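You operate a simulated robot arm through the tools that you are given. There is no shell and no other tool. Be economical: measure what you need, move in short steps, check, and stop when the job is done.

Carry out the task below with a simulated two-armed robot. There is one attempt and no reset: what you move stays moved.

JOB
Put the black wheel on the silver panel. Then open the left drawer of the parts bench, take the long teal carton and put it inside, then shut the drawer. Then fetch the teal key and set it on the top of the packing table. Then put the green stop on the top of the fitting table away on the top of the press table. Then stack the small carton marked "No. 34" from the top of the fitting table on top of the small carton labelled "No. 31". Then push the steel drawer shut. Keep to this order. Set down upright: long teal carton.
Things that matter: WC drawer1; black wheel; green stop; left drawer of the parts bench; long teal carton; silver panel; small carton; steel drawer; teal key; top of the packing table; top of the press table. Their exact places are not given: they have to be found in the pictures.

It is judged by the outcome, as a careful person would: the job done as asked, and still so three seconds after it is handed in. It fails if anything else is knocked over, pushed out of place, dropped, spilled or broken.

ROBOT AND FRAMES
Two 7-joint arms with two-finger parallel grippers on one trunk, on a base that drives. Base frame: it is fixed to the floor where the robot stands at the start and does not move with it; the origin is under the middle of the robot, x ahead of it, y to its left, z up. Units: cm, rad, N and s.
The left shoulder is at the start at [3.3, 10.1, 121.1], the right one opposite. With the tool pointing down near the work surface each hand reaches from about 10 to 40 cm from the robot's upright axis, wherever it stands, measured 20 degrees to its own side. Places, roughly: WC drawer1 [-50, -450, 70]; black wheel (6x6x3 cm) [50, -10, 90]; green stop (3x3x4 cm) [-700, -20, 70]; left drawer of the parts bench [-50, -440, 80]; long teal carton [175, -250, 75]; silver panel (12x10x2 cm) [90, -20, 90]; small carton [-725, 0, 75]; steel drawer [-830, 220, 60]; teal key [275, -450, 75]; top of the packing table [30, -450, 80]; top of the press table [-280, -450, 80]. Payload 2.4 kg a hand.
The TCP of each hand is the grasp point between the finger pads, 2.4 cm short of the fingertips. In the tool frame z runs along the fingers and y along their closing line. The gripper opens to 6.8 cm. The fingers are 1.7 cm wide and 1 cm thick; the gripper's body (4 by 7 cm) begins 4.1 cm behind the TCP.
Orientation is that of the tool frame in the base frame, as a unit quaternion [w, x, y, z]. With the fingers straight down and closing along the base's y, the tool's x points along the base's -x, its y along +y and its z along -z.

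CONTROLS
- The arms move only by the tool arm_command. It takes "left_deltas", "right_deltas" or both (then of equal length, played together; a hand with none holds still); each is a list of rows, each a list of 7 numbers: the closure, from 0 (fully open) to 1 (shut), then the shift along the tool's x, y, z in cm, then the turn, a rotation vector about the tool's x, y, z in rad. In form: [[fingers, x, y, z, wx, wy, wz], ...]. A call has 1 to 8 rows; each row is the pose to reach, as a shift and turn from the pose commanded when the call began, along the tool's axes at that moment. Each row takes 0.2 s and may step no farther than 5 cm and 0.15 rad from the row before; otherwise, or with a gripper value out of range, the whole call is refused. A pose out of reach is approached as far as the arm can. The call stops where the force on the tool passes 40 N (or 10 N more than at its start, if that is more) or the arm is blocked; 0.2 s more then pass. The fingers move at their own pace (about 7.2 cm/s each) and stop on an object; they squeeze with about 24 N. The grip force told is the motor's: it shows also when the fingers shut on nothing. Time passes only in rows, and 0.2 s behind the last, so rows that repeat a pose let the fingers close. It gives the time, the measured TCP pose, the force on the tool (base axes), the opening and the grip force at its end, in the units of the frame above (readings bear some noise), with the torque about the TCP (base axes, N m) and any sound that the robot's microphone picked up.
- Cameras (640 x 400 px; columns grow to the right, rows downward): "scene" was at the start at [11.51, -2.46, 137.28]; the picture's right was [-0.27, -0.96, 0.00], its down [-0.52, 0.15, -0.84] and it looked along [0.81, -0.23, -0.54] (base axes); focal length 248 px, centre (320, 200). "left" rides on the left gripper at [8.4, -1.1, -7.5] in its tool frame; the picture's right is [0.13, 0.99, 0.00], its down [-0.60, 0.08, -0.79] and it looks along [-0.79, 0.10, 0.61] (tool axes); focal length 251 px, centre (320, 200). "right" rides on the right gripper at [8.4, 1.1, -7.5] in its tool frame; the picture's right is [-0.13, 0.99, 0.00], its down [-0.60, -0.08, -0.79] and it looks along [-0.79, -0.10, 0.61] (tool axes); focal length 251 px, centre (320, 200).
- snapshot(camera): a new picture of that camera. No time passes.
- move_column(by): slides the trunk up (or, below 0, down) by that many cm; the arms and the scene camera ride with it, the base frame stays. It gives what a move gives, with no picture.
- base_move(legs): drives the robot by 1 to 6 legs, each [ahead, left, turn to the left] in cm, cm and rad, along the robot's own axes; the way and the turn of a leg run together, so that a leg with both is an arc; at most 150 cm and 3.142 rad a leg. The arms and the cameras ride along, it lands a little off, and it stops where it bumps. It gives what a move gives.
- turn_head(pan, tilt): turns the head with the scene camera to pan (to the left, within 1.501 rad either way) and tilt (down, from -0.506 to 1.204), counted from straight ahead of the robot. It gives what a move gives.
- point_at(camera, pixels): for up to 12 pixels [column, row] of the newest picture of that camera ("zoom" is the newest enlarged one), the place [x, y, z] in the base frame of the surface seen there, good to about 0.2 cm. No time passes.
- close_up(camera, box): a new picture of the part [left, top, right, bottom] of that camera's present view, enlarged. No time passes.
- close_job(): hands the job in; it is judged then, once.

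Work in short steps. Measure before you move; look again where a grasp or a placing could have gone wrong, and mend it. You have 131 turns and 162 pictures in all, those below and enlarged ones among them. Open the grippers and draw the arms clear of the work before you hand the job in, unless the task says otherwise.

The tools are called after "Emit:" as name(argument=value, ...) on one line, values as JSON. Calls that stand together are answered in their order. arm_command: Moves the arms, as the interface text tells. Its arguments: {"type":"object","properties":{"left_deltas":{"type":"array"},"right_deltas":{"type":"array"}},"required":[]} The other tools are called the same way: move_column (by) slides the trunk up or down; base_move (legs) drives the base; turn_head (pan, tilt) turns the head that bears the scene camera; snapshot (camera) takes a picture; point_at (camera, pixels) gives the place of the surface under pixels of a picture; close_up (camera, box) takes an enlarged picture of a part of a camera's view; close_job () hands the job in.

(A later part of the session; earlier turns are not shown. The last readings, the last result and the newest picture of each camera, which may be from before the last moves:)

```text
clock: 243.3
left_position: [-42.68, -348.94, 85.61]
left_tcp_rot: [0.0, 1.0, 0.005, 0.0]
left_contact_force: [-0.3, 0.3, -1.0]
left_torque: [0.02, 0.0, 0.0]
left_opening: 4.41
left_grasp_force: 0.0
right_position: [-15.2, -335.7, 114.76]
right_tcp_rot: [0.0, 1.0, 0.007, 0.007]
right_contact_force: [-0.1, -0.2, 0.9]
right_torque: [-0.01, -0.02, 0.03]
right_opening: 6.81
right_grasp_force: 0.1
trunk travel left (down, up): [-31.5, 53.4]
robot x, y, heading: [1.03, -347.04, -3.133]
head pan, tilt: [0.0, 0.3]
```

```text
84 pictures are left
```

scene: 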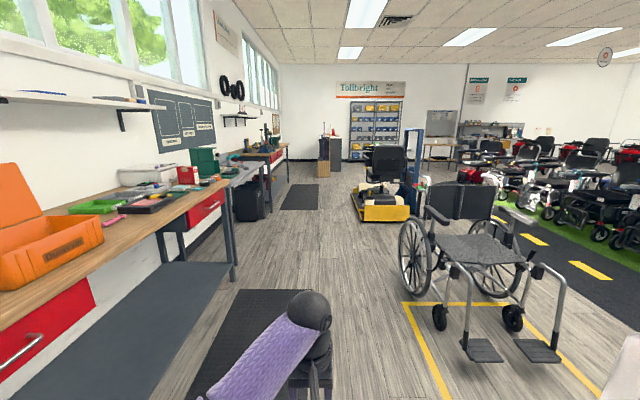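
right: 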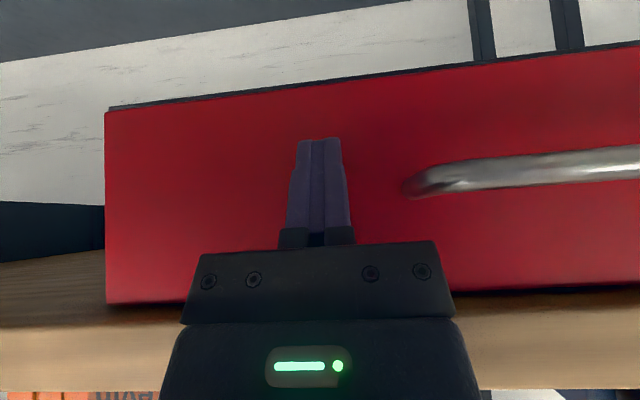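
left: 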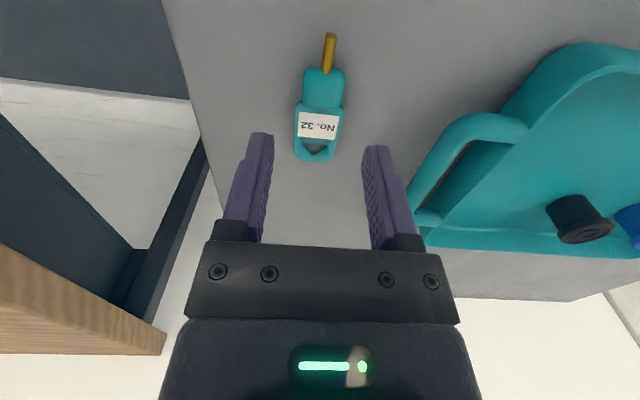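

The retract was refused but the reverse stayed clear (hand at z 85). I measure the aisle obstacles and retract the left hand now.

Emit:
point_at(camera="scene", pixels=[[480, 350], [415, 290], [365, 218], [410, 215], [250, 215], [272, 205], [320, 170], [370, 155], [430, 160], [233, 275], [300, 195], [290, 160]])

Emit:
arm_command(left_deltas=[[0.3, 0, 0, -4, 0, 0, 0], [0, 3, 0.5, -7, 0, 0, 0], [0, 6, 2, -10, 0, 0, 0], [0, 9, 4, -13, 0, 0, 0], [0, 12, 6, -16, 0, 0, 0], [0, 15, 8, -19, 0, 0, 0], [0, 18, 9.5, -22, 0, 0, 0], [0, 21, 11, -25, 0, 0, 0]])

Emit:
snapshot(camera="scene")

```text
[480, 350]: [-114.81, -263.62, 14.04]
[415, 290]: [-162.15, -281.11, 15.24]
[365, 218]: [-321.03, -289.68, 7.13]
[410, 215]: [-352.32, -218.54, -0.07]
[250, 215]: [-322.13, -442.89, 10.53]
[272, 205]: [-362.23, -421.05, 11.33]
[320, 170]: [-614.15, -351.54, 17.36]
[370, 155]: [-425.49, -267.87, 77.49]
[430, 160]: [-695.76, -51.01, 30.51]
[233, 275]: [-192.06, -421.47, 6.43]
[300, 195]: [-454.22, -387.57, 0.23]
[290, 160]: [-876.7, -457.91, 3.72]
```

```text
clock: 245.1
left_position: [-21.51, -359.86, 110.39]
left_tcp_rot: [0.002, 1.0, 0.005, -0.001]
left_contact_force: [0.6, -0.5, 0.0]
left_torque: [-0.01, 0.01, 0.03]
left_opening: 6.8
left_grasp_force: 0.1
right_position: [-15.21, -335.74, 114.79]
right_tcp_rot: [0.0, 1.0, 0.006, 0.007]
right_contact_force: [0.2, -0.3, -0.1]
right_torque: [0.03, 0.02, -0.01]
right_opening: 6.79
right_grasp_force: 0.1
trunk travel left (down, up): [-31.5, 53.4]
robot x, y, heading: [1.28, -347.26, -3.129]
head pan, tilt: [0.0, 0.3]
```

```text
83 pictures are left
```

scene: 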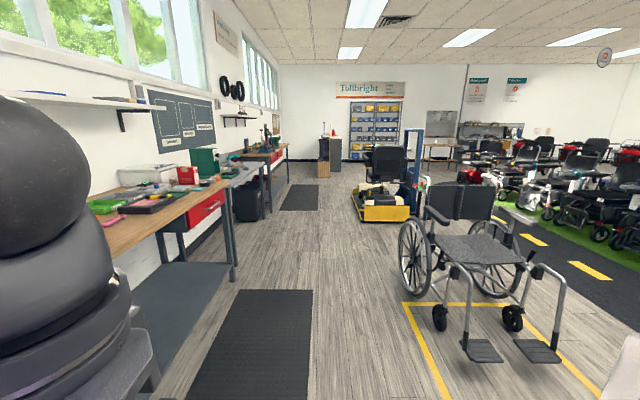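

Aisle centre y≈−350 is free (wheelchair y≥−282, lift y≥−290, benches y≤−418). I drive west.

Emit:
base_move(legs=[[0, 0, -0.012], [150, 0, 0], [150, 0, 0]])

Emit:
snapshot(camera="scene")

```text
clock: 259.9
left_position: [-322.49, -358.8, 110.39]
left_tcp_rot: [0.0, 1.0, -0.008, 0.0]
left_contact_force: [-0.1, 0.6, -0.6]
left_torque: [-0.02, 0.04, -0.02]
left_opening: 6.79
left_grasp_force: 0.1
right_position: [-315.34, -334.88, 114.84]
right_tcp_rot: [0.0, 1.0, -0.007, 0.006]
right_contact_force: [-0.2, -0.1, 0.6]
right_torque: [-0.01, -0.01, 0.0]
right_opening: 6.78
right_grasp_force: 0.2
trunk travel left (down, up): [-31.5, 53.4]
robot x, y, heading: [-299.26, -346.67, 3.12]
head pan, tilt: [0.0, 0.3]
```

```text
82 pictures are left
```

scene: 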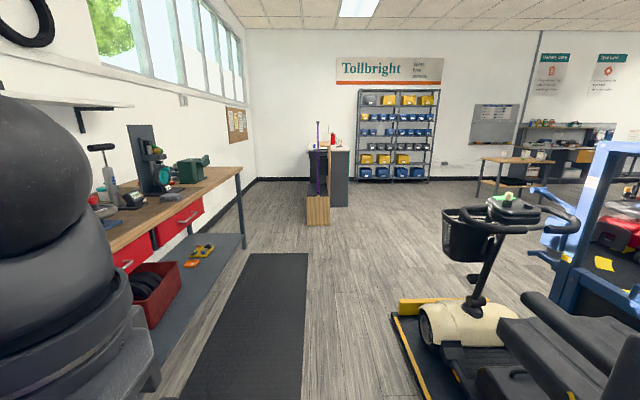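

The wooden table with an item at (505,160) is likely the fitting table. I measure obstacles ahead.

Emit:
point_at(camera="scene", pixels=[[318, 222], [335, 205], [400, 305], [440, 300], [400, 320], [478, 192], [512, 160], [370, 178], [540, 185], [235, 250], [555, 140]])

Emit:
close_up(camera="scene", box=[440, 90, 640, 215])

```text
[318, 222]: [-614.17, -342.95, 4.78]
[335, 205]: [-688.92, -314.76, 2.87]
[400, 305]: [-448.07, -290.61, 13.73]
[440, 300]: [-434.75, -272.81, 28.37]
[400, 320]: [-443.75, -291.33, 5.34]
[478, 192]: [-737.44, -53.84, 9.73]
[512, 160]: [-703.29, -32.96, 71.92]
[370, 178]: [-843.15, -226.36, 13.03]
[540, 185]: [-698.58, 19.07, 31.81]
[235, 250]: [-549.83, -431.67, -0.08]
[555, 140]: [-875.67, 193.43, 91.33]
```

```text
3.20 times, centred on (540, 152) of scene
```

zoom: 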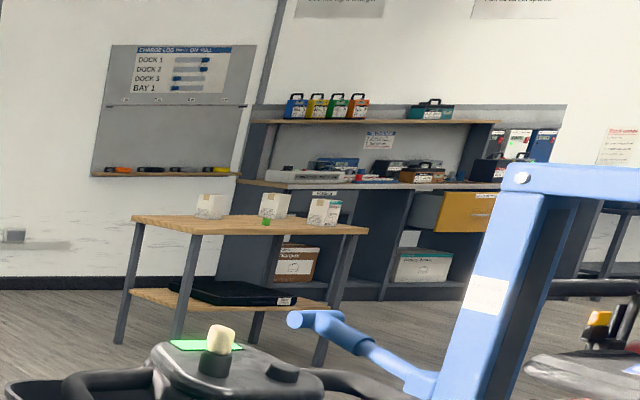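

Fitting table top is z≈72 near x −680…−740, y −55…20, with cartons and the green stop. I drive west past the lift, then slide north, stopping to look.

Emit:
base_move(legs=[[0, 0, 0.02], [150, 0, 0], [85, 0, 0], [0, -150, 0]])

Emit:
turn_head(pan=-0.5, tilt=0.4)

Emit:
snapshot(camera="scene")

```text
clock: 279.1
left_position: [-559.57, -203.54, 110.31]
left_tcp_rot: [-0.001, 1.0, -0.011, 0.0]
left_contact_force: [0.2, -0.2, -1.1]
left_torque: [0.02, -0.04, 0.04]
left_opening: 6.75
left_grasp_force: 0.0
right_position: [-552.42, -179.63, 114.87]
right_tcp_rot: [0.0, 1.0, -0.01, 0.006]
right_contact_force: [-0.9, 0.0, -0.4]
right_torque: [0.01, 0.02, 0.0]
right_opening: 6.79
right_grasp_force: 0.1
trunk travel left (down, up): [-31.5, 53.4]
robot x, y, heading: [-536.63, -191.5, 3.118]
head pan, tilt: [0.0, 0.3]
```

```text
clock: 280.1
left_position: [-559.54, -203.66, 110.38]
left_tcp_rot: [0.0, 1.0, -0.012, 0.0]
left_contact_force: [0.3, -0.4, 0.0]
left_torque: [-0.02, 0.02, -0.02]
left_opening: 6.81
left_grasp_force: 0.1
right_position: [-552.29, -179.7, 114.8]
right_tcp_rot: [0.001, 1.0, -0.01, 0.007]
right_contact_force: [-0.7, -0.9, -0.4]
right_torque: [0.0, -0.02, -0.01]
right_opening: 6.79
right_grasp_force: 0.0
trunk travel left (down, up): [-31.5, 53.4]
robot x, y, heading: [-536.57, -191.96, 3.121]
head pan, tilt: [-0.499, 0.4]
```

```text
80 pictures are left
```

scene: 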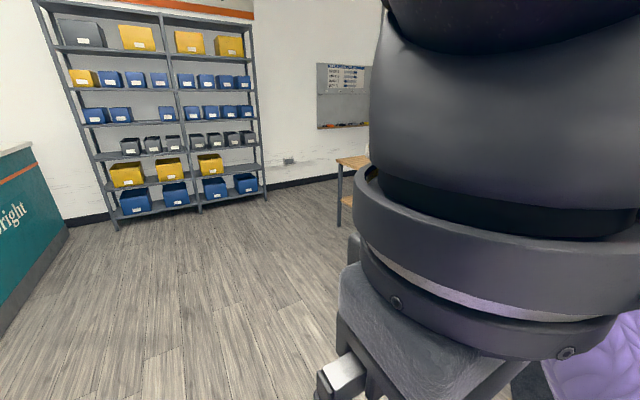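

The arm hides the right side; I look more to the right past it before sliding on.

Emit:
turn_head(pan=-1.35, tilt=0.4)

Emit:
snapshot(camera="scene")

```text
clock: 281.2
left_position: [-559.62, -203.63, 110.27]
left_tcp_rot: [0.001, 1.0, -0.012, -0.001]
left_contact_force: [0.1, 0.6, 0.0]
left_torque: [-0.04, 0.01, 0.02]
left_opening: 6.77
left_grasp_force: 0.0
right_position: [-552.45, -179.76, 114.8]
right_tcp_rot: [0.001, 1.0, -0.009, 0.007]
right_contact_force: [0.0, 0.9, -0.2]
right_torque: [0.0, -0.01, -0.04]
right_opening: 6.8
right_grasp_force: 0.0
trunk travel left (down, up): [-31.5, 53.4]
robot x, y, heading: [-536.68, -191.84, 3.117]
head pan, tilt: [-1.349, 0.4]
```

```text
79 pictures are left
```

scene: 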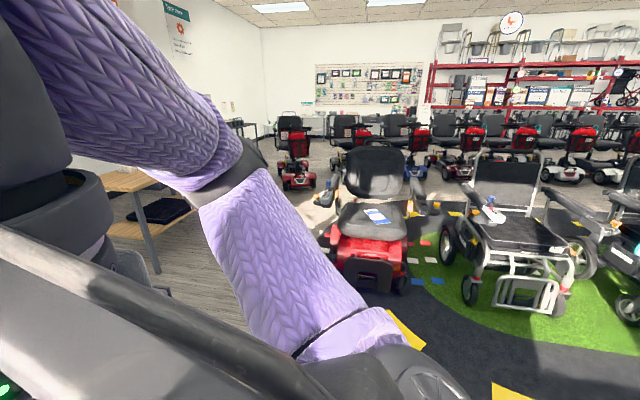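

A red scooter and power chairs stand to the north. I measure them.

Emit:
point_at(camera="scene", pixels=[[360, 280], [335, 240], [335, 265], [470, 290], [157, 265], [405, 285], [120, 178], [285, 185], [320, 200]])

```text
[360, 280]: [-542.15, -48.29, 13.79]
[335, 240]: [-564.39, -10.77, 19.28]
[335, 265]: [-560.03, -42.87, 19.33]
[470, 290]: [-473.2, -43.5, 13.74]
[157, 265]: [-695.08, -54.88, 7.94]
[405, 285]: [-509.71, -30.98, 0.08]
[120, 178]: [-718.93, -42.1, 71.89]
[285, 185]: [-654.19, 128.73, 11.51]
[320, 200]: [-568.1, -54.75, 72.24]
```

Scooters end at x≈−568; between them and the fitting table (edge x≈−692) there is room. I drive to x≈−640 and slide north to y≈−45.

Emit:
base_move(legs=[[0, 0, 0.024], [98, 0, 0], [0, -140, 0]])

Emit:
turn_head(pan=-0.1, tilt=0.7)

Emit:
snapshot(camera="scene")

```text
clock: 293.4
left_position: [-661.98, -63.75, 110.37]
left_tcp_rot: [0.0, 1.0, 0.014, 0.0]
left_contact_force: [-0.5, 0.1, 0.4]
left_torque: [0.03, 0.0, -0.02]
left_opening: 6.79
left_grasp_force: 0.1
right_position: [-656.01, -39.59, 114.82]
right_tcp_rot: [0.0, 1.0, 0.015, 0.007]
right_contact_force: [0.1, -0.7, 0.4]
right_torque: [0.0, 0.0, -0.03]
right_opening: 6.84
right_grasp_force: 0.0
trunk travel left (down, up): [-31.5, 53.4]
robot x, y, heading: [-639.54, -50.61, -3.111]
head pan, tilt: [-1.349, 0.4]
```

```text
clock: 294.9
left_position: [-661.97, -63.77, 110.39]
left_tcp_rot: [0.0, 1.0, 0.014, 0.0]
left_contact_force: [-0.4, 0.5, 0.2]
left_torque: [-0.04, -0.04, 0.02]
left_opening: 6.79
left_grasp_force: 0.0
right_position: [-656.02, -39.61, 114.77]
right_tcp_rot: [0.0, 1.0, 0.016, 0.007]
right_contact_force: [0.3, -0.6, -0.5]
right_torque: [0.02, 0.03, 0.02]
right_opening: 6.8
right_grasp_force: 0.1
trunk travel left (down, up): [-31.5, 53.4]
robot x, y, heading: [-639.78, -50.52, -3.117]
head pan, tilt: [-0.099, 0.7]
```

```text
78 pictures are left
```

scene: 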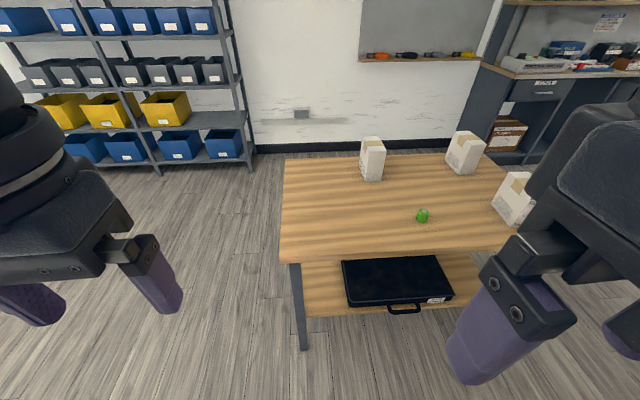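

Green stop at (422,216), three small cartons. Zoom and measure.

Emit:
close_up(camera="scene", box=[340, 120, 540, 240])

Emit:
point_at(camera="scene", pixels=[[422, 211], [422, 222], [416, 216], [428, 216], [373, 145], [465, 140], [515, 180], [285, 260], [286, 160], [380, 258], [400, 200]])

```text
3.20 times, centred on (440, 180) of scene
```

zoom: 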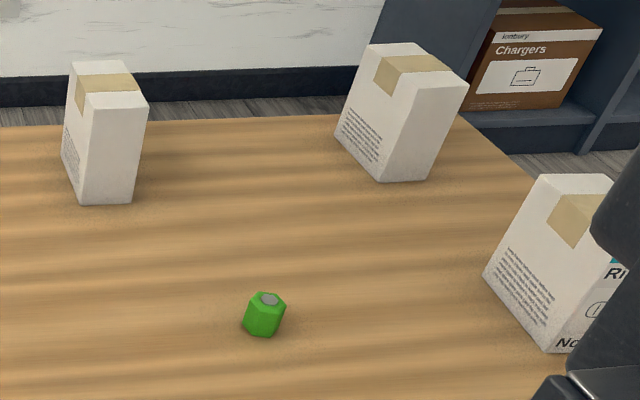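

```text
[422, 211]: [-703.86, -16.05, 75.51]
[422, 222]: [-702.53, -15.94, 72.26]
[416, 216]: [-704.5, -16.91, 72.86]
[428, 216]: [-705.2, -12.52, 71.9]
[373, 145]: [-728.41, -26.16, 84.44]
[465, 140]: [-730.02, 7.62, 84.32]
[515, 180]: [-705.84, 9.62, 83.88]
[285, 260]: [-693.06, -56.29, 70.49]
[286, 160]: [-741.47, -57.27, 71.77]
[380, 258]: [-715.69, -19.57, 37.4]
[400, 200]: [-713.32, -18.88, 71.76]
```

Stop centre ≈ (−704.3,−16), top 75.6, table 71.8. I position the robot, lower the trunk 8 cm, and bring the right hand above it.

Emit:
base_move(legs=[[0, -21, -0.025], [23, 0, 0]])

Emit:
move_column(by=-8)

Emit:
snapshot(camera="scene")

```text
clock: 297.8
left_position: [-685.53, -42.81, 110.24]
left_tcp_rot: [0.001, 1.0, 0.003, 0.0]
left_contact_force: [0.3, -0.1, 0.3]
left_torque: [0.01, 0.0, -0.02]
left_opening: 6.79
left_grasp_force: 0.0
right_position: [-679.09, -18.71, 114.89]
right_tcp_rot: [0.0, 1.0, 0.005, 0.007]
right_contact_force: [-0.7, 0.1, -0.4]
right_torque: [0.02, 0.01, 0.03]
right_opening: 6.81
right_grasp_force: 0.1
trunk travel left (down, up): [-31.5, 53.4]
robot x, y, heading: [-662.31, -30.3, -3.14]
head pan, tilt: [-0.099, 0.7]
```

```text
clock: 299.0
left_position: [-685.54, -42.93, 102.48]
left_tcp_rot: [0.0, 1.0, 0.003, 0.0]
left_contact_force: [-0.4, 0.1, -0.1]
left_torque: [0.02, -0.01, -0.01]
left_opening: 6.81
left_grasp_force: 0.1
right_position: [-678.96, -18.73, 106.82]
right_tcp_rot: [0.0, 1.0, 0.005, 0.007]
right_contact_force: [-0.1, 0.4, -0.2]
right_torque: [0.0, 0.01, 0.05]
right_opening: 6.79
right_grasp_force: 0.0
trunk travel left (down, up): [-23.5, 61.4]
robot x, y, heading: [-662.76, -30.03, -3.141]
head pan, tilt: [-0.099, 0.7]
```

```text
76 pictures are left
```

scene: 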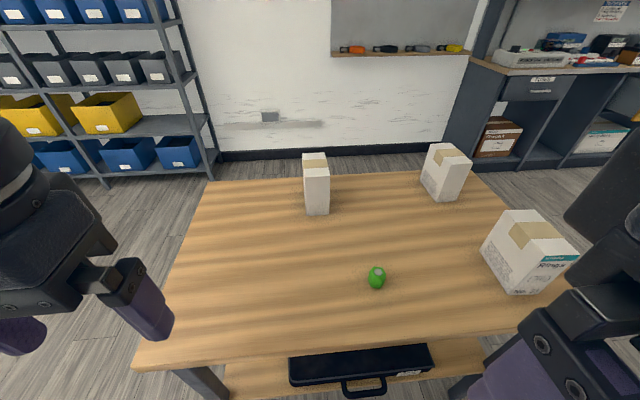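

Right hand goes above the stop at z≈84.

Emit:
arm_command(right_deltas=[[0.3, -3.2, -0.3, 1, 0, 0, 0], [0.3, -6.4, -0.7, 3, 0, 0, 0], [0.3, -9.6, -1, 6, 0, 0, 0], [0.3, -12.8, -1.4, 9, 0, 0, 0], [0.3, -16, -1.7, 12, 0, 0, 0], [0.3, -19.2, -2.1, 15.5, 0, 0, 0], [0.3, -22.4, -2.4, 19, 0, 0, 0], [0.3, -25.3, -2.7, 22.5, 0, 0, 0]])

Emit:
snapshot(camera="right")

```text
clock: 300.8
left_position: [-685.42, -42.72, 102.24]
left_tcp_rot: [0.0, 1.0, 0.003, 0.0]
left_contact_force: [0.0, 0.4, 0.0]
left_torque: [0.02, -0.01, 0.03]
left_opening: 6.79
left_grasp_force: 0.1
right_position: [-703.75, -16.0, 83.93]
right_tcp_rot: [-0.001, 1.0, 0.004, 0.007]
right_contact_force: [0.0, -0.3, -0.7]
right_torque: [-0.01, -0.02, -0.01]
right_opening: 4.75
right_grasp_force: 0.0
trunk travel left (down, up): [-23.5, 61.4]
robot x, y, heading: [-662.89, -29.99, -3.136]
head pan, tilt: [-0.099, 0.7]
```

```text
75 pictures are left
```

right: 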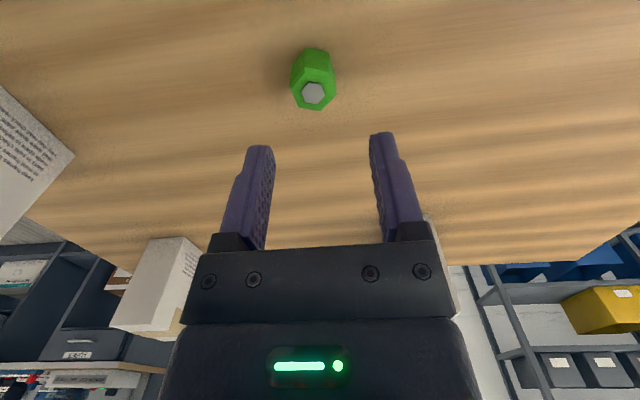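

I measure the stop's top in this picture.

Emit:
point_at(camera="right", pixels=[[313, 93], [296, 90], [331, 90], [314, 108], [313, 78], [313, 52]])

```text
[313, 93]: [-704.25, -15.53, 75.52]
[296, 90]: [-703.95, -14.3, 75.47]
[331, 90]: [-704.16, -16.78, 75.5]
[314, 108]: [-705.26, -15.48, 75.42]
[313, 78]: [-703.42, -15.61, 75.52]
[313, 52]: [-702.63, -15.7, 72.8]
```

Centre (−704.3,−15.5). Descend, grip, lift.

Emit:
arm_command(right_deltas=[[0.3, -0.55, -0.5, 3, 0, 0, 0], [0.3, -0.55, -0.5, 6, 0, 0, 0], [0.3, -0.55, -0.5, 9.3, 0, 0, 0], [0.3, -0.55, -0.5, 9.3, 0, 0, 0], [1, -0.55, -0.5, 9.3, 0, 0, 0], [1, -0.55, -0.5, 9.3, 0, 0, 0], [1, -0.55, -0.5, 9.3, 0, 0, 0]])

Emit:
arm_command(right_deltas=[[1, 0, 0, -4, 0, 0, 0], [1, 0, 0, -8, 0, 0, 0], [1, 0, 0, -12, 0, 0, 0], [1, 3, 0, -15, 0, 0, 0], [1, 6, 0, -18, 0, 0, 0], [1, 9, 0, -21, 0, 0, 0], [1, 12, 0, -24, 0, 0, 0], [1, 15, 0, -27, 0, 0, 0]])

Emit:
snapshot(camera="right")

Emit:
snapshot(camera="scene")

```text
clock: 302.4
left_position: [-685.52, -42.81, 102.4]
left_tcp_rot: [0.0, 1.0, 0.003, 0.0]
left_contact_force: [0.0, -0.2, 0.1]
left_torque: [0.01, -0.02, -0.01]
left_opening: 6.78
left_grasp_force: 0.0
right_position: [-704.22, -15.59, 74.5]
right_tcp_rot: [-0.001, 1.0, 0.004, 0.007]
right_contact_force: [-0.2, 0.9, 0.0]
right_torque: [-0.01, -0.01, -0.04]
right_opening: 2.89
right_grasp_force: 24.2
trunk travel left (down, up): [-23.5, 61.4]
robot x, y, heading: [-662.86, -30.5, -3.134]
head pan, tilt: [-0.099, 0.7]
```

```text
clock: 304.2
left_position: [-685.51, -42.8, 102.35]
left_tcp_rot: [0.0, 1.0, 0.002, 0.0]
left_contact_force: [0.1, -0.6, -0.2]
left_torque: [-0.01, 0.02, 0.0]
left_opening: 6.77
left_grasp_force: 0.0
right_position: [-690.06, -15.86, 101.91]
right_tcp_rot: [0.0, 1.0, 0.005, 0.008]
right_contact_force: [0.2, -0.3, -0.7]
right_torque: [-0.02, -0.01, -0.01]
right_opening: 2.89
right_grasp_force: 24.3
trunk travel left (down, up): [-23.5, 61.4]
robot x, y, heading: [-662.9, -30.25, -3.137]
head pan, tilt: [-0.099, 0.7]
```

```text
74 pictures are left
```

right: 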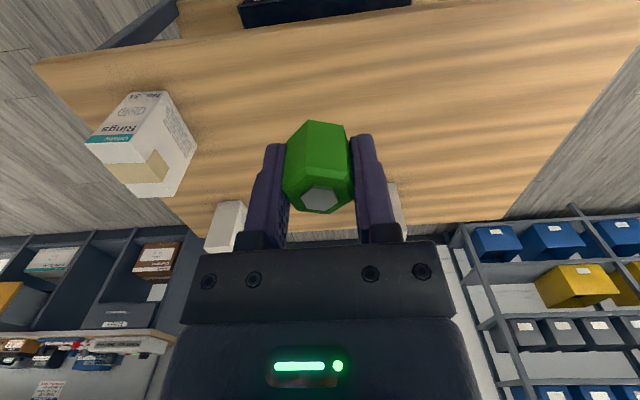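

```text
73 pictures are left
```

scene: 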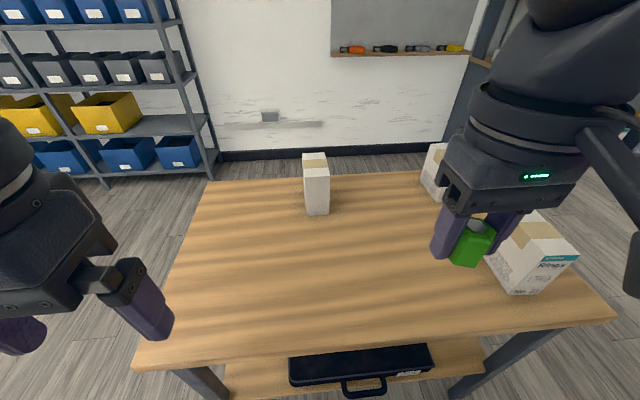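

Stop held. While here I read the carton label at right-camera (140,110).

Emit:
close_up(camera="right", box=[70, 70, 220, 210])

```text
2.86 times, centred on (145, 140) of right
```

zoom: 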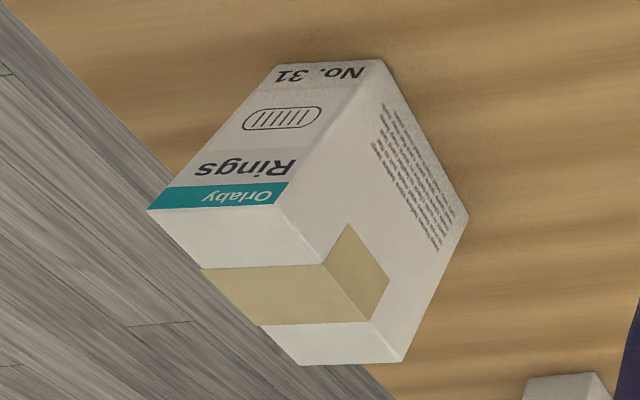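

That carton is "No. 31". Now I drive back the way I came toward the press table.

Emit:
base_move(legs=[[-24, 0, 0], [0, 150, 0], [0, 12, 0], [-100, 0, 0], [0, 153, 0]])

```text
refused: 153 is not a number from -150 to 150
```

Resending with legs within 150.

Emit:
base_move(legs=[[-24, 0, 0], [0, 150, 0], [0, 12, 0], [-100, 0, 0], [0, 150, 0], [0, 5, 0]])

```text
clock: 326.3
left_position: [-550.79, -359.34, 102.34]
left_tcp_rot: [0.0, 1.0, 0.019, 0.0]
left_contact_force: [0.0, 0.5, -0.4]
left_torque: [0.01, 0.02, 0.0]
left_opening: 6.82
left_grasp_force: 0.1
right_position: [-556.44, -332.55, 101.82]
right_tcp_rot: [0.0, 1.0, 0.023, 0.007]
right_contact_force: [0.9, -0.4, 0.1]
right_torque: [0.01, 0.01, 0.0]
right_opening: 2.89
right_grasp_force: 23.8
trunk travel left (down, up): [-23.5, 61.4]
robot x, y, heading: [-528.22, -345.77, -3.104]
head pan, tilt: [-0.099, 0.7]
```

Now east in reverse along the aisle and turn to face the press table.

Emit:
base_move(legs=[[0, 0, -0.04], [-150, 0, 0], [-92, 0, 0], [0, 0, 1.57]])

Emit:
turn_head(pan=0, tilt=0.6)

Emit:
snapshot(camera="scene")

```text
clock: 342.3
left_position: [-275.57, -371.27, 102.42]
left_tcp_rot: [0.001, 0.702, 0.712, -0.001]
left_contact_force: [0.4, 0.3, -0.5]
left_torque: [-0.05, 0.02, -0.02]
left_opening: 6.79
left_grasp_force: 0.1
right_position: [-302.5, -376.16, 101.8]
right_tcp_rot: [-0.005, 0.701, 0.713, 0.005]
right_contact_force: [0.6, 0.1, -0.4]
right_torque: [0.01, 0.01, -0.02]
right_opening: 2.89
right_grasp_force: 23.7
trunk travel left (down, up): [-23.5, 61.4]
robot x, y, heading: [-288.76, -348.86, -1.554]
head pan, tilt: [-0.099, 0.7]
```

```text
clock: 343.0
left_position: [-275.6, -371.1, 102.33]
left_tcp_rot: [0.0, 0.702, 0.712, 0.0]
left_contact_force: [-0.3, 0.4, 0.7]
left_torque: [0.02, 0.01, 0.01]
left_opening: 6.79
left_grasp_force: 0.1
right_position: [-302.59, -376.1, 101.8]
right_tcp_rot: [-0.005, 0.7, 0.714, 0.004]
right_contact_force: [-0.5, -0.4, -0.9]
right_torque: [0.01, 0.02, -0.01]
right_opening: 2.89
right_grasp_force: 24.0
trunk travel left (down, up): [-23.5, 61.4]
robot x, y, heading: [-288.52, -348.47, -1.56]
head pan, tilt: [0.0, 0.6]
```

```text
71 pictures are left
```

scene: 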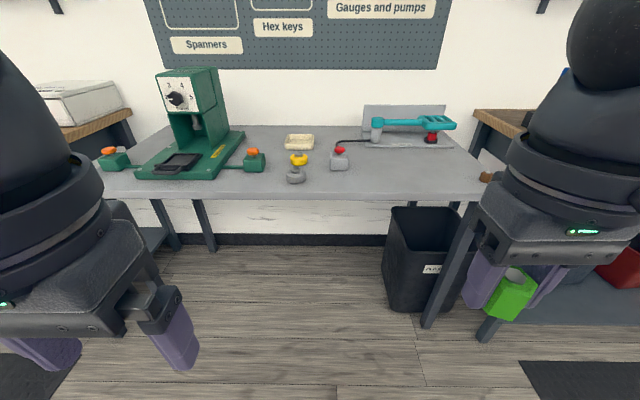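

Press table with free area around (400,175). Measure it and the bin below.

Emit:
point_at(camera="scene", pixels=[[400, 175], [380, 190], [420, 160], [430, 192], [340, 165], [295, 180], [405, 225], [415, 310], [470, 165], [250, 190], [360, 175]])

```text
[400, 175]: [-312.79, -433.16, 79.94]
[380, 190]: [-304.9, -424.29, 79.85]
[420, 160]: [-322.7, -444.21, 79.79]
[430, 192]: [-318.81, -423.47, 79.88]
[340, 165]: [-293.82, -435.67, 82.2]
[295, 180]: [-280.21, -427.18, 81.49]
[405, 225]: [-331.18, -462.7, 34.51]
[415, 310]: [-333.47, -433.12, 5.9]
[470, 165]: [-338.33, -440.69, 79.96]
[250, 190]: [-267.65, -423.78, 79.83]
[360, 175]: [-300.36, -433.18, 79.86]
```

I place it at (−313,−433). Raise trunk 6 cm, move in, and position the hand above.

Emit:
move_column(by=6)

Emit:
base_move(legs=[[0, -10, -0.012], [41, 0, 0]])

Emit:
snapshot(camera="scene")

```text
clock: 344.0
left_position: [-275.55, -371.3, 108.32]
left_tcp_rot: [0.0, 0.702, 0.712, 0.0]
left_contact_force: [-0.2, 0.5, 0.5]
left_torque: [0.01, 0.01, 0.0]
left_opening: 6.81
left_grasp_force: 0.1
right_position: [-302.67, -376.2, 107.79]
right_tcp_rot: [-0.005, 0.701, 0.713, 0.005]
right_contact_force: [-0.5, 0.5, -0.2]
right_torque: [-0.02, -0.01, -0.01]
right_opening: 2.88
right_grasp_force: 23.8
trunk travel left (down, up): [-29.5, 55.4]
robot x, y, heading: [-288.93, -348.75, -1.56]
head pan, tilt: [0.0, 0.6]
```

```text
clock: 347.3
left_position: [-285.83, -411.8, 108.41]
left_tcp_rot: [0.0, 0.708, 0.706, 0.0]
left_contact_force: [0.7, -1.0, -0.2]
left_torque: [0.02, 0.05, -0.01]
left_opening: 6.8
left_grasp_force: 0.0
right_position: [-312.82, -416.34, 107.94]
right_tcp_rot: [-0.005, 0.706, 0.708, 0.005]
right_contact_force: [0.5, 0.5, 0.0]
right_torque: [-0.02, -0.04, 0.03]
right_opening: 2.9
right_grasp_force: 24.3
trunk travel left (down, up): [-29.5, 55.4]
robot x, y, heading: [-298.22, -389.0, -1.572]
head pan, tilt: [0.0, 0.6]
```

```text
70 pictures are left
```

scene: 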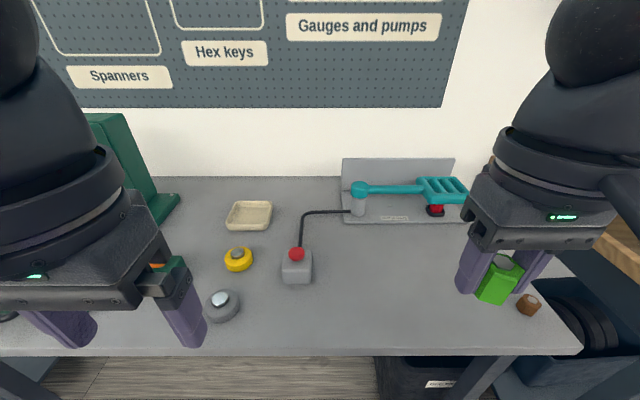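

I check the brown item (528,303) and the plate edge relative to my drop point.

Emit:
point_at(camera="scene", pixels=[[528, 303], [435, 224], [400, 290], [430, 280], [450, 310], [310, 270]])

Emit:
arm_command(right_deltas=[[1, -3, 0, 3, 0, 0, 0], [1, -6, 0, 6, 0, 0, 0], [1, -9, 0, 9, 0, 0, 0], [1, -12, 0, 12, 0, 0, 0], [1, -15.5, 0, 15, 0, 0, 0], [1, -15.5, 0, 18, 0, 0, 0]])

Emit:
snapshot(camera="right")

```text
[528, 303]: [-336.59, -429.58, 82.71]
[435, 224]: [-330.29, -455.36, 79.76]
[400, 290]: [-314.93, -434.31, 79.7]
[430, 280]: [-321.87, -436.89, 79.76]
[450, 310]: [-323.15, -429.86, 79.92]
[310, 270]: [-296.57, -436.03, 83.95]
```

```text
clock: 348.7
left_position: [-285.83, -411.73, 108.32]
left_tcp_rot: [0.0, 0.707, 0.707, 0.0]
left_contact_force: [0.0, -0.3, 0.1]
left_torque: [0.05, -0.01, 0.0]
left_opening: 6.8
left_grasp_force: 0.1
right_position: [-312.8, -431.51, 89.87]
right_tcp_rot: [-0.004, 0.706, 0.709, 0.005]
right_contact_force: [0.1, 0.4, -1.2]
right_torque: [-0.02, -0.02, -0.03]
right_opening: 2.88
right_grasp_force: 24.0
trunk travel left (down, up): [-29.5, 55.4]
robot x, y, heading: [-298.21, -389.18, -1.577]
head pan, tilt: [0.0, 0.6]
```

```text
69 pictures are left
```

right: 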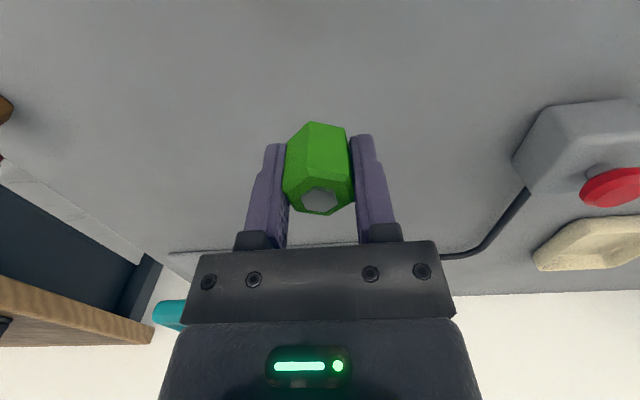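

Free space around. Lower to z≈82.6, release, rise and pull back.

Emit:
arm_command(right_deltas=[[1, 0, 0, 3, 0, 0, 0], [1, 0, 0, 6, 0, 0, 0], [1, 0, 0, 7.25, 0, 0, 0], [1, 0, 0, 7.25, 0, 0, 0], [0.3, 0, 0, 7.25, 0, 0, 0], [0.3, 0, 0, 7.25, 0, 0, 0], [0.3, 0, 0, 4, 0, 0, 0], [0.3, 0, 0, 0, 0, 0, 0]])

Emit:
arm_command(right_deltas=[[0.3, 0, 0, -4, 0, 0, 0], [0, 3, 0, -7, 0, 0, 0], [0, 6, 0, -10, 0, 0, 0], [0, 9, 0, -13, 0, 0, 0], [0, 12, 0, -16, 0, 0, 0], [0, 15, 0, -19, 0, 0, 0]])

Emit:
snapshot(camera="scene")

```text
clock: 350.5
left_position: [-285.86, -411.84, 108.44]
left_tcp_rot: [-0.001, 0.707, 0.707, 0.0]
left_contact_force: [0.2, -0.7, -0.1]
left_torque: [-0.02, 0.02, -0.01]
left_opening: 6.79
left_grasp_force: 0.1
right_position: [-312.82, -431.5, 89.84]
right_tcp_rot: [-0.005, 0.706, 0.708, 0.005]
right_contact_force: [0.4, 0.3, 0.2]
right_torque: [-0.02, 0.0, -0.01]
right_opening: 4.73
right_grasp_force: 0.1
trunk travel left (down, up): [-29.5, 55.4]
robot x, y, heading: [-298.63, -388.85, -1.568]
head pan, tilt: [0.0, 0.6]
```

```text
clock: 351.9
left_position: [-286.0, -411.74, 108.36]
left_tcp_rot: [0.0, 0.708, 0.706, 0.0]
left_contact_force: [0.3, 0.3, 0.2]
left_torque: [0.02, 0.0, 0.0]
left_opening: 6.8
left_grasp_force: 0.1
right_position: [-313.07, -416.73, 108.51]
right_tcp_rot: [-0.004, 0.707, 0.707, 0.005]
right_contact_force: [-0.7, 0.4, -0.5]
right_torque: [-0.01, -0.01, 0.02]
right_opening: 6.8
right_grasp_force: 0.1
trunk travel left (down, up): [-29.5, 55.4]
robot x, y, heading: [-298.04, -389.08, -1.578]
head pan, tilt: [0.0, 0.6]
```

```text
68 pictures are left
```

scene: 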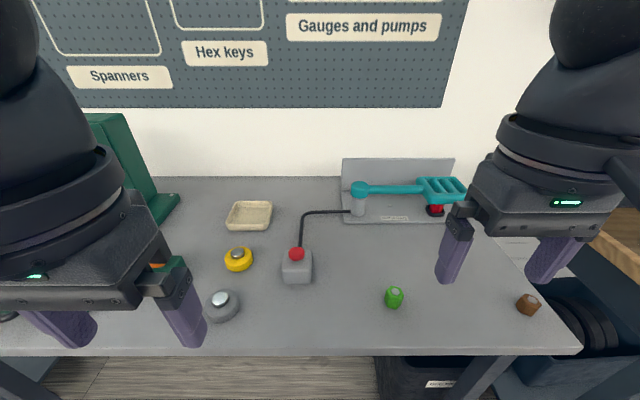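

The stop stands on the press table. I return to the fitting table by the same route.

Emit:
base_move(legs=[[-41, 0, 0], [0, 0, -1.566], [150, 0, 0], [88, 0, 0], [0, -150, 0]])

```text
clock: 376.4
left_position: [-567.68, -223.78, 108.41]
left_tcp_rot: [0.0, 0.999, 0.04, 0.0]
left_contact_force: [0.5, 0.0, -0.5]
left_torque: [-0.01, 0.03, -0.01]
left_opening: 6.81
left_grasp_force: 0.1
right_position: [-574.68, -197.15, 108.57]
right_tcp_rot: [0.0, 0.999, 0.042, 0.006]
right_contact_force: [-0.4, 0.7, -0.2]
right_torque: [-0.02, -0.02, -0.03]
right_opening: 6.8
right_grasp_force: 0.1
trunk travel left (down, up): [-29.5, 55.4]
robot x, y, heading: [-546.08, -209.58, -3.069]
head pan, tilt: [0.0, 0.6]
```

Correct heading and go to the table's north-east side (≈(−640,50)) to read the other two labels.

Emit:
base_move(legs=[[0, 0, -0.073], [94, 0, 0], [0, -150, 0], [0, -105, 0]])

Emit:
turn_head(pan=0.5, tilt=0.5)

Emit:
snapshot(camera="scene")

```text
clock: 393.9
left_position: [-663.8, 35.1, 108.22]
left_tcp_rot: [0.001, 1.0, 0.015, 0.0]
left_contact_force: [0.7, 0.3, -0.2]
left_torque: [-0.02, -0.01, -0.02]
left_opening: 6.8
left_grasp_force: 0.1
right_position: [-669.61, 62.06, 108.62]
right_tcp_rot: [-0.001, 1.0, 0.018, 0.008]
right_contact_force: [1.2, -0.2, 0.4]
right_torque: [0.04, 0.01, -0.03]
right_opening: 6.8
right_grasp_force: 0.1
trunk travel left (down, up): [-29.5, 55.4]
robot x, y, heading: [-641.06, 48.16, -3.111]
head pan, tilt: [0.0, 0.6]
```

```text
clock: 394.8
left_position: [-663.82, 34.95, 108.46]
left_tcp_rot: [0.0, 1.0, 0.016, 0.0]
left_contact_force: [0.2, -0.9, 0.0]
left_torque: [-0.04, -0.02, 0.0]
left_opening: 6.8
left_grasp_force: 0.0
right_position: [-669.61, 62.02, 108.56]
right_tcp_rot: [-0.001, 1.0, 0.018, 0.007]
right_contact_force: [1.6, 0.5, -0.9]
right_torque: [-0.01, 0.02, 0.0]
right_opening: 6.78
right_grasp_force: 0.1
trunk travel left (down, up): [-29.5, 55.4]
robot x, y, heading: [-641.33, 48.36, -3.117]
head pan, tilt: [0.499, 0.499]
```

```text
67 pictures are left
```

scene: 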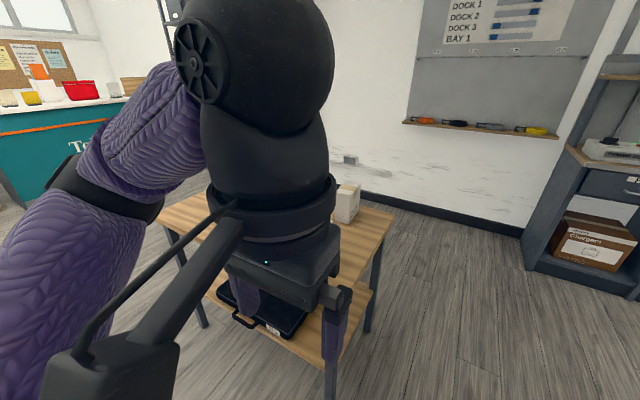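

The left hand blocks the view; I turn the base left 0.7 rad so the table lies between the hands.

Emit:
base_move(legs=[[0, 0, 0.7]])

Emit:
turn_head(pan=0.05, tilt=0.6)

Emit:
snapshot(camera="scene")

```text
clock: 397.1
left_position: [-649.99, 23.73, 108.43]
left_tcp_rot: [0.0, 0.933, 0.359, -0.001]
left_contact_force: [-0.6, -0.7, -0.5]
left_torque: [0.01, -0.04, -0.04]
left_opening: 6.8
left_grasp_force: 0.0
right_position: [-671.88, 40.58, 108.62]
right_tcp_rot: [-0.003, 0.932, 0.361, 0.007]
right_contact_force: [-0.3, -0.5, -0.3]
right_torque: [0.01, -0.01, 0.04]
right_opening: 6.8
right_grasp_force: 0.1
trunk travel left (down, up): [-29.5, 55.4]
robot x, y, heading: [-641.72, 48.41, -2.409]
head pan, tilt: [0.499, 0.499]
```

```text
clock: 398.0
left_position: [-649.99, 23.81, 108.36]
left_tcp_rot: [0.0, 0.933, 0.359, 0.001]
left_contact_force: [0.0, 0.1, -0.8]
left_torque: [0.04, 0.04, 0.01]
left_opening: 6.77
left_grasp_force: 0.1
right_position: [-671.79, 40.51, 108.56]
right_tcp_rot: [-0.002, 0.933, 0.361, 0.007]
right_contact_force: [-0.4, 0.3, -0.4]
right_torque: [0.01, 0.0, -0.01]
right_opening: 6.81
right_grasp_force: 0.0
trunk travel left (down, up): [-29.5, 55.4]
robot x, y, heading: [-641.35, 48.45, -2.412]
head pan, tilt: [0.051, 0.6]
```

```text
66 pictures are left
```

scene: 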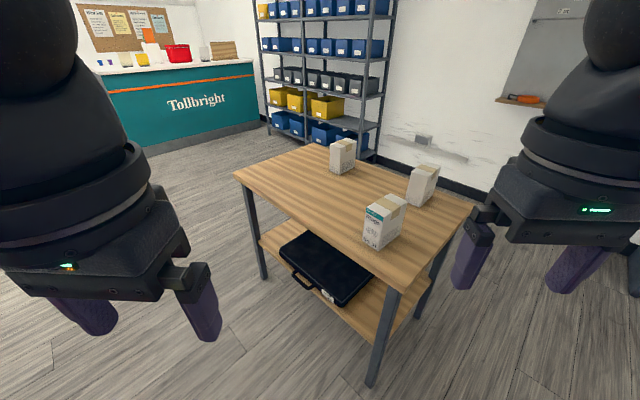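

Emit:
close_up(camera="scene", box=[310, 125, 460, 260])

```text
2.96 times, centred on (385, 192) of scene
```

zoom: 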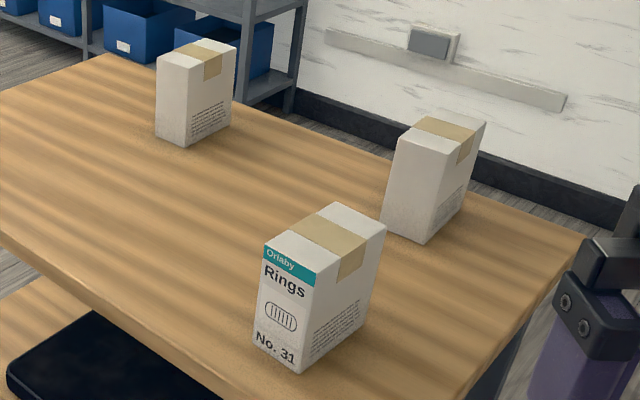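

Only No. 31's label is visible; the other two face west. I measure the carton positions and the table's north edge to go round to the north-west.

Emit:
point_at(camera="zoom", pixels=[[580, 240], [440, 350], [185, 50], [235, 45], [157, 60], [207, 70], [440, 118], [485, 122], [405, 140], [460, 160], [335, 205], [290, 270]])

Emit:
turn_head(pan=-0.9, tilt=0.5)

Emit:
snapshot(camera="scene")

```text
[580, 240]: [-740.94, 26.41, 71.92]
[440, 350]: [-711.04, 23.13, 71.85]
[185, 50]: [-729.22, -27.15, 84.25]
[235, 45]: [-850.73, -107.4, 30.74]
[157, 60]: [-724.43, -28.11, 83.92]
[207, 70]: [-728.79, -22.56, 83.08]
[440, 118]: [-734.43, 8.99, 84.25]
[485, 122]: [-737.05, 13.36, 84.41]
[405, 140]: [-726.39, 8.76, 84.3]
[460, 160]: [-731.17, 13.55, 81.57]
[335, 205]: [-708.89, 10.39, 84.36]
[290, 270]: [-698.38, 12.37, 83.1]
```

```text
clock: 399.2
left_position: [-649.97, 23.72, 108.32]
left_tcp_rot: [0.0, 0.933, 0.359, 0.0]
left_contact_force: [-0.6, -0.5, -0.1]
left_torque: [-0.02, -0.02, 0.0]
left_opening: 6.79
left_grasp_force: 0.1
right_position: [-671.85, 40.56, 108.71]
right_tcp_rot: [-0.003, 0.933, 0.36, 0.007]
right_contact_force: [-0.4, -0.4, 0.1]
right_torque: [0.03, -0.01, 0.01]
right_opening: 6.77
right_grasp_force: 0.1
trunk travel left (down, up): [-29.5, 55.4]
robot x, y, heading: [-641.69, 48.47, -2.411]
head pan, tilt: [-0.901, 0.499]
```

```text
64 pictures are left
```

scene: 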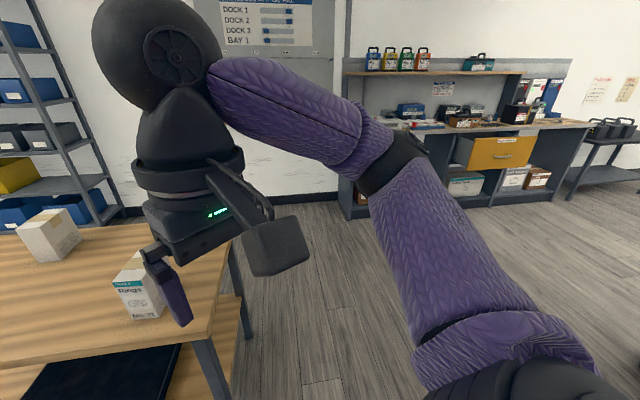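

I zoom on the bench with the open drawer (495,150).

Emit:
close_up(camera="scene", box=[340, 60, 600, 220])

Emit:
point_at(camera="scene", pixels=[[500, 155], [470, 160], [535, 150], [350, 200], [555, 195], [445, 130], [585, 125], [530, 205], [440, 205]])

```text
2.46 times, centred on (470, 140) of scene
```

zoom: 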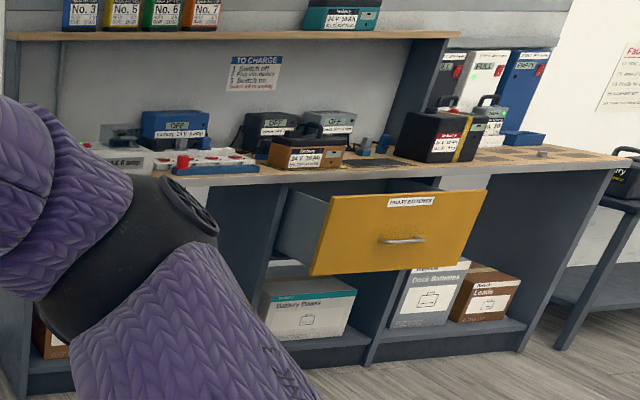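

```text
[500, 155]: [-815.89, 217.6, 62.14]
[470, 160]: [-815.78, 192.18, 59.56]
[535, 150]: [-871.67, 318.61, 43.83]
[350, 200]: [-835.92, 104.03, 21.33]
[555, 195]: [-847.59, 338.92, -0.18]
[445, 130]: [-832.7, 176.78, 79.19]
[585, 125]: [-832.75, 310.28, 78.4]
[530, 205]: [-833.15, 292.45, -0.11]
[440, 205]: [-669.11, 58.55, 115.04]
```

The open yellow-fronted steel drawer is at x≈−816, y≈190–240. First the labels: I drive along the north side of the table to its north-west corner and face south.

Emit:
base_move(legs=[[0, 0, -0.73], [0, -36, 0], [143, 0, 0], [0, 0, 1.9]])

Emit:
turn_head(pan=0.3, tilt=0.55)

Emit:
snapshot(camera="scene")

```text
clock: 415.0
left_position: [-766.48, 70.56, 108.37]
left_tcp_rot: [0.0, 0.577, 0.816, -0.001]
left_contact_force: [-0.5, 0.3, 0.0]
left_torque: [0.01, 0.01, 0.0]
left_opening: 6.79
left_grasp_force: 0.1
right_position: [-790.48, 56.76, 108.58]
right_tcp_rot: [-0.006, 0.575, 0.818, 0.004]
right_contact_force: [-0.7, 0.5, 0.9]
right_torque: [0.0, 0.02, 0.02]
right_opening: 6.79
right_grasp_force: 0.0
trunk travel left (down, up): [-29.5, 55.4]
robot x, y, heading: [-785.8, 87.73, -1.228]
head pan, tilt: [-0.901, 0.499]
```

```text
clock: 416.4
left_position: [-766.64, 70.41, 108.32]
left_tcp_rot: [0.0, 0.577, 0.817, 0.0]
left_contact_force: [0.0, -0.4, 0.8]
left_torque: [-0.02, 0.0, -0.02]
left_opening: 6.79
left_grasp_force: 0.0
right_position: [-790.48, 56.72, 108.65]
right_tcp_rot: [-0.006, 0.575, 0.818, 0.005]
right_contact_force: [0.7, -0.1, -0.6]
right_torque: [0.02, 0.01, -0.03]
right_opening: 6.77
right_grasp_force: 0.1
trunk travel left (down, up): [-29.5, 55.4]
robot x, y, heading: [-785.82, 87.79, -1.232]
head pan, tilt: [0.3, 0.55]
```

```text
62 pictures are left
```

scene: 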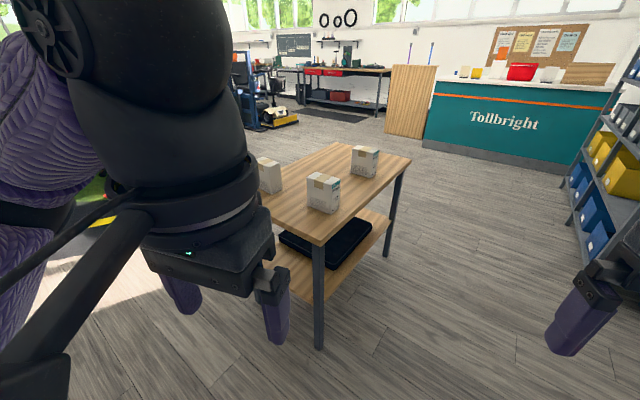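

Emit:
close_up(camera="scene", box=[255, 135, 395, 225])

```text
4.44 times, centred on (325, 180) of scene
```

zoom: 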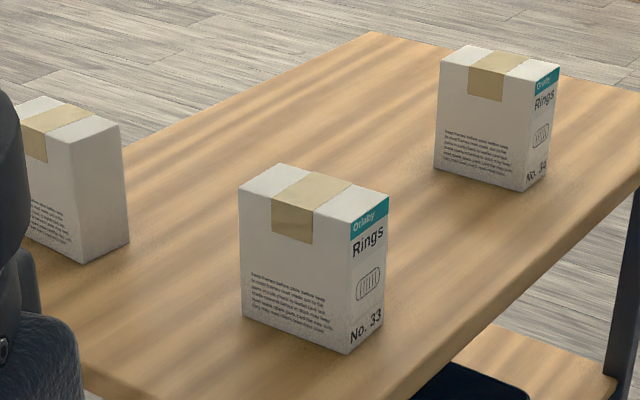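

The centre carton is No. 33; the far one, at about (−729,−27), is No. 34. I measure the corners of No. 34, and of No. 31.

Emit:
point_at(camera="zoom", pixels=[[441, 62], [470, 47], [526, 82], [556, 68], [437, 165], [524, 188], [548, 172], [500, 64], [40, 98], [117, 125], [78, 150], [240, 190]])

```text
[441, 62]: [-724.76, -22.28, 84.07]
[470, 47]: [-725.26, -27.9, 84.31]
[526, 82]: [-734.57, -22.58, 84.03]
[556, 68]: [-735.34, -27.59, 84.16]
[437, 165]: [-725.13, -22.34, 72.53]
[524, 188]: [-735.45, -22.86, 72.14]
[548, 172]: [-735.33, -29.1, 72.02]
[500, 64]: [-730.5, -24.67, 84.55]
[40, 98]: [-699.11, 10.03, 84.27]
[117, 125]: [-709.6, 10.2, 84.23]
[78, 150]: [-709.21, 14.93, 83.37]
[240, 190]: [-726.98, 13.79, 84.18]
```

No. 34: x −724.7…−735.4, y −22.3…−28.5, top 84.2 (grip across y, 6 cm). No. 31: centre ≈ (−704.2,12.5). I go down the west side and face east opposite No. 34.

Emit:
base_move(legs=[[0, 0, -0.34], [100, 0, 0], [0, 0, 1.57]])

Emit:
turn_head(pan=0, tilt=0.75)

Emit:
snapshot(camera="scene")

```text
clock: 426.5
left_position: [-763.69, 2.37, 108.29]
left_tcp_rot: [0.0, -0.014, 1.0, 0.001]
left_contact_force: [0.0, -0.1, -0.1]
left_torque: [-0.06, 0.03, -0.03]
left_opening: 6.78
left_grasp_force: 0.0
right_position: [-757.89, -24.75, 108.59]
right_tcp_rot: [-0.006, -0.017, 1.0, 0.0]
right_contact_force: [-0.1, 0.2, 0.1]
right_torque: [-0.01, -0.02, -0.02]
right_opening: 6.81
right_grasp_force: 0.1
trunk travel left (down, up): [-29.5, 55.4]
robot x, y, heading: [-785.93, -11.06, 0.023]
head pan, tilt: [0.3, 0.55]
```

```text
clock: 427.3
left_position: [-763.68, 2.3, 108.46]
left_tcp_rot: [-0.001, -0.013, 1.0, 0.0]
left_contact_force: [-0.1, -0.1, -0.2]
left_torque: [-0.01, -0.03, 0.01]
left_opening: 6.77
left_grasp_force: 0.1
right_position: [-757.98, -24.81, 108.51]
right_tcp_rot: [-0.008, -0.016, 1.0, 0.0]
right_contact_force: [0.6, 0.7, 0.3]
right_torque: [0.01, -0.01, 0.0]
right_opening: 6.8
right_grasp_force: 0.0
trunk travel left (down, up): [-29.5, 55.4]
robot x, y, heading: [-785.87, -10.96, 0.032]
head pan, tilt: [0.0, 0.75]
```

```text
60 pictures are left
```

scene: 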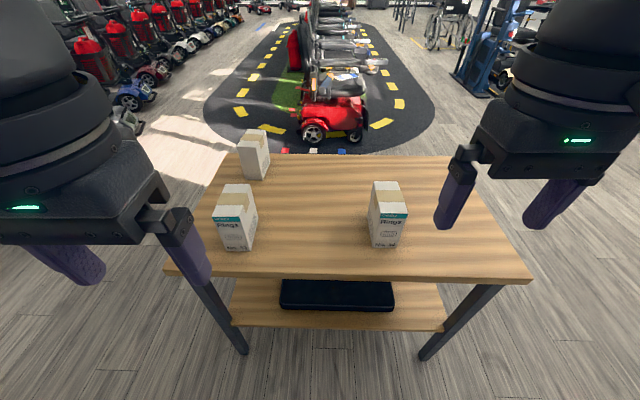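

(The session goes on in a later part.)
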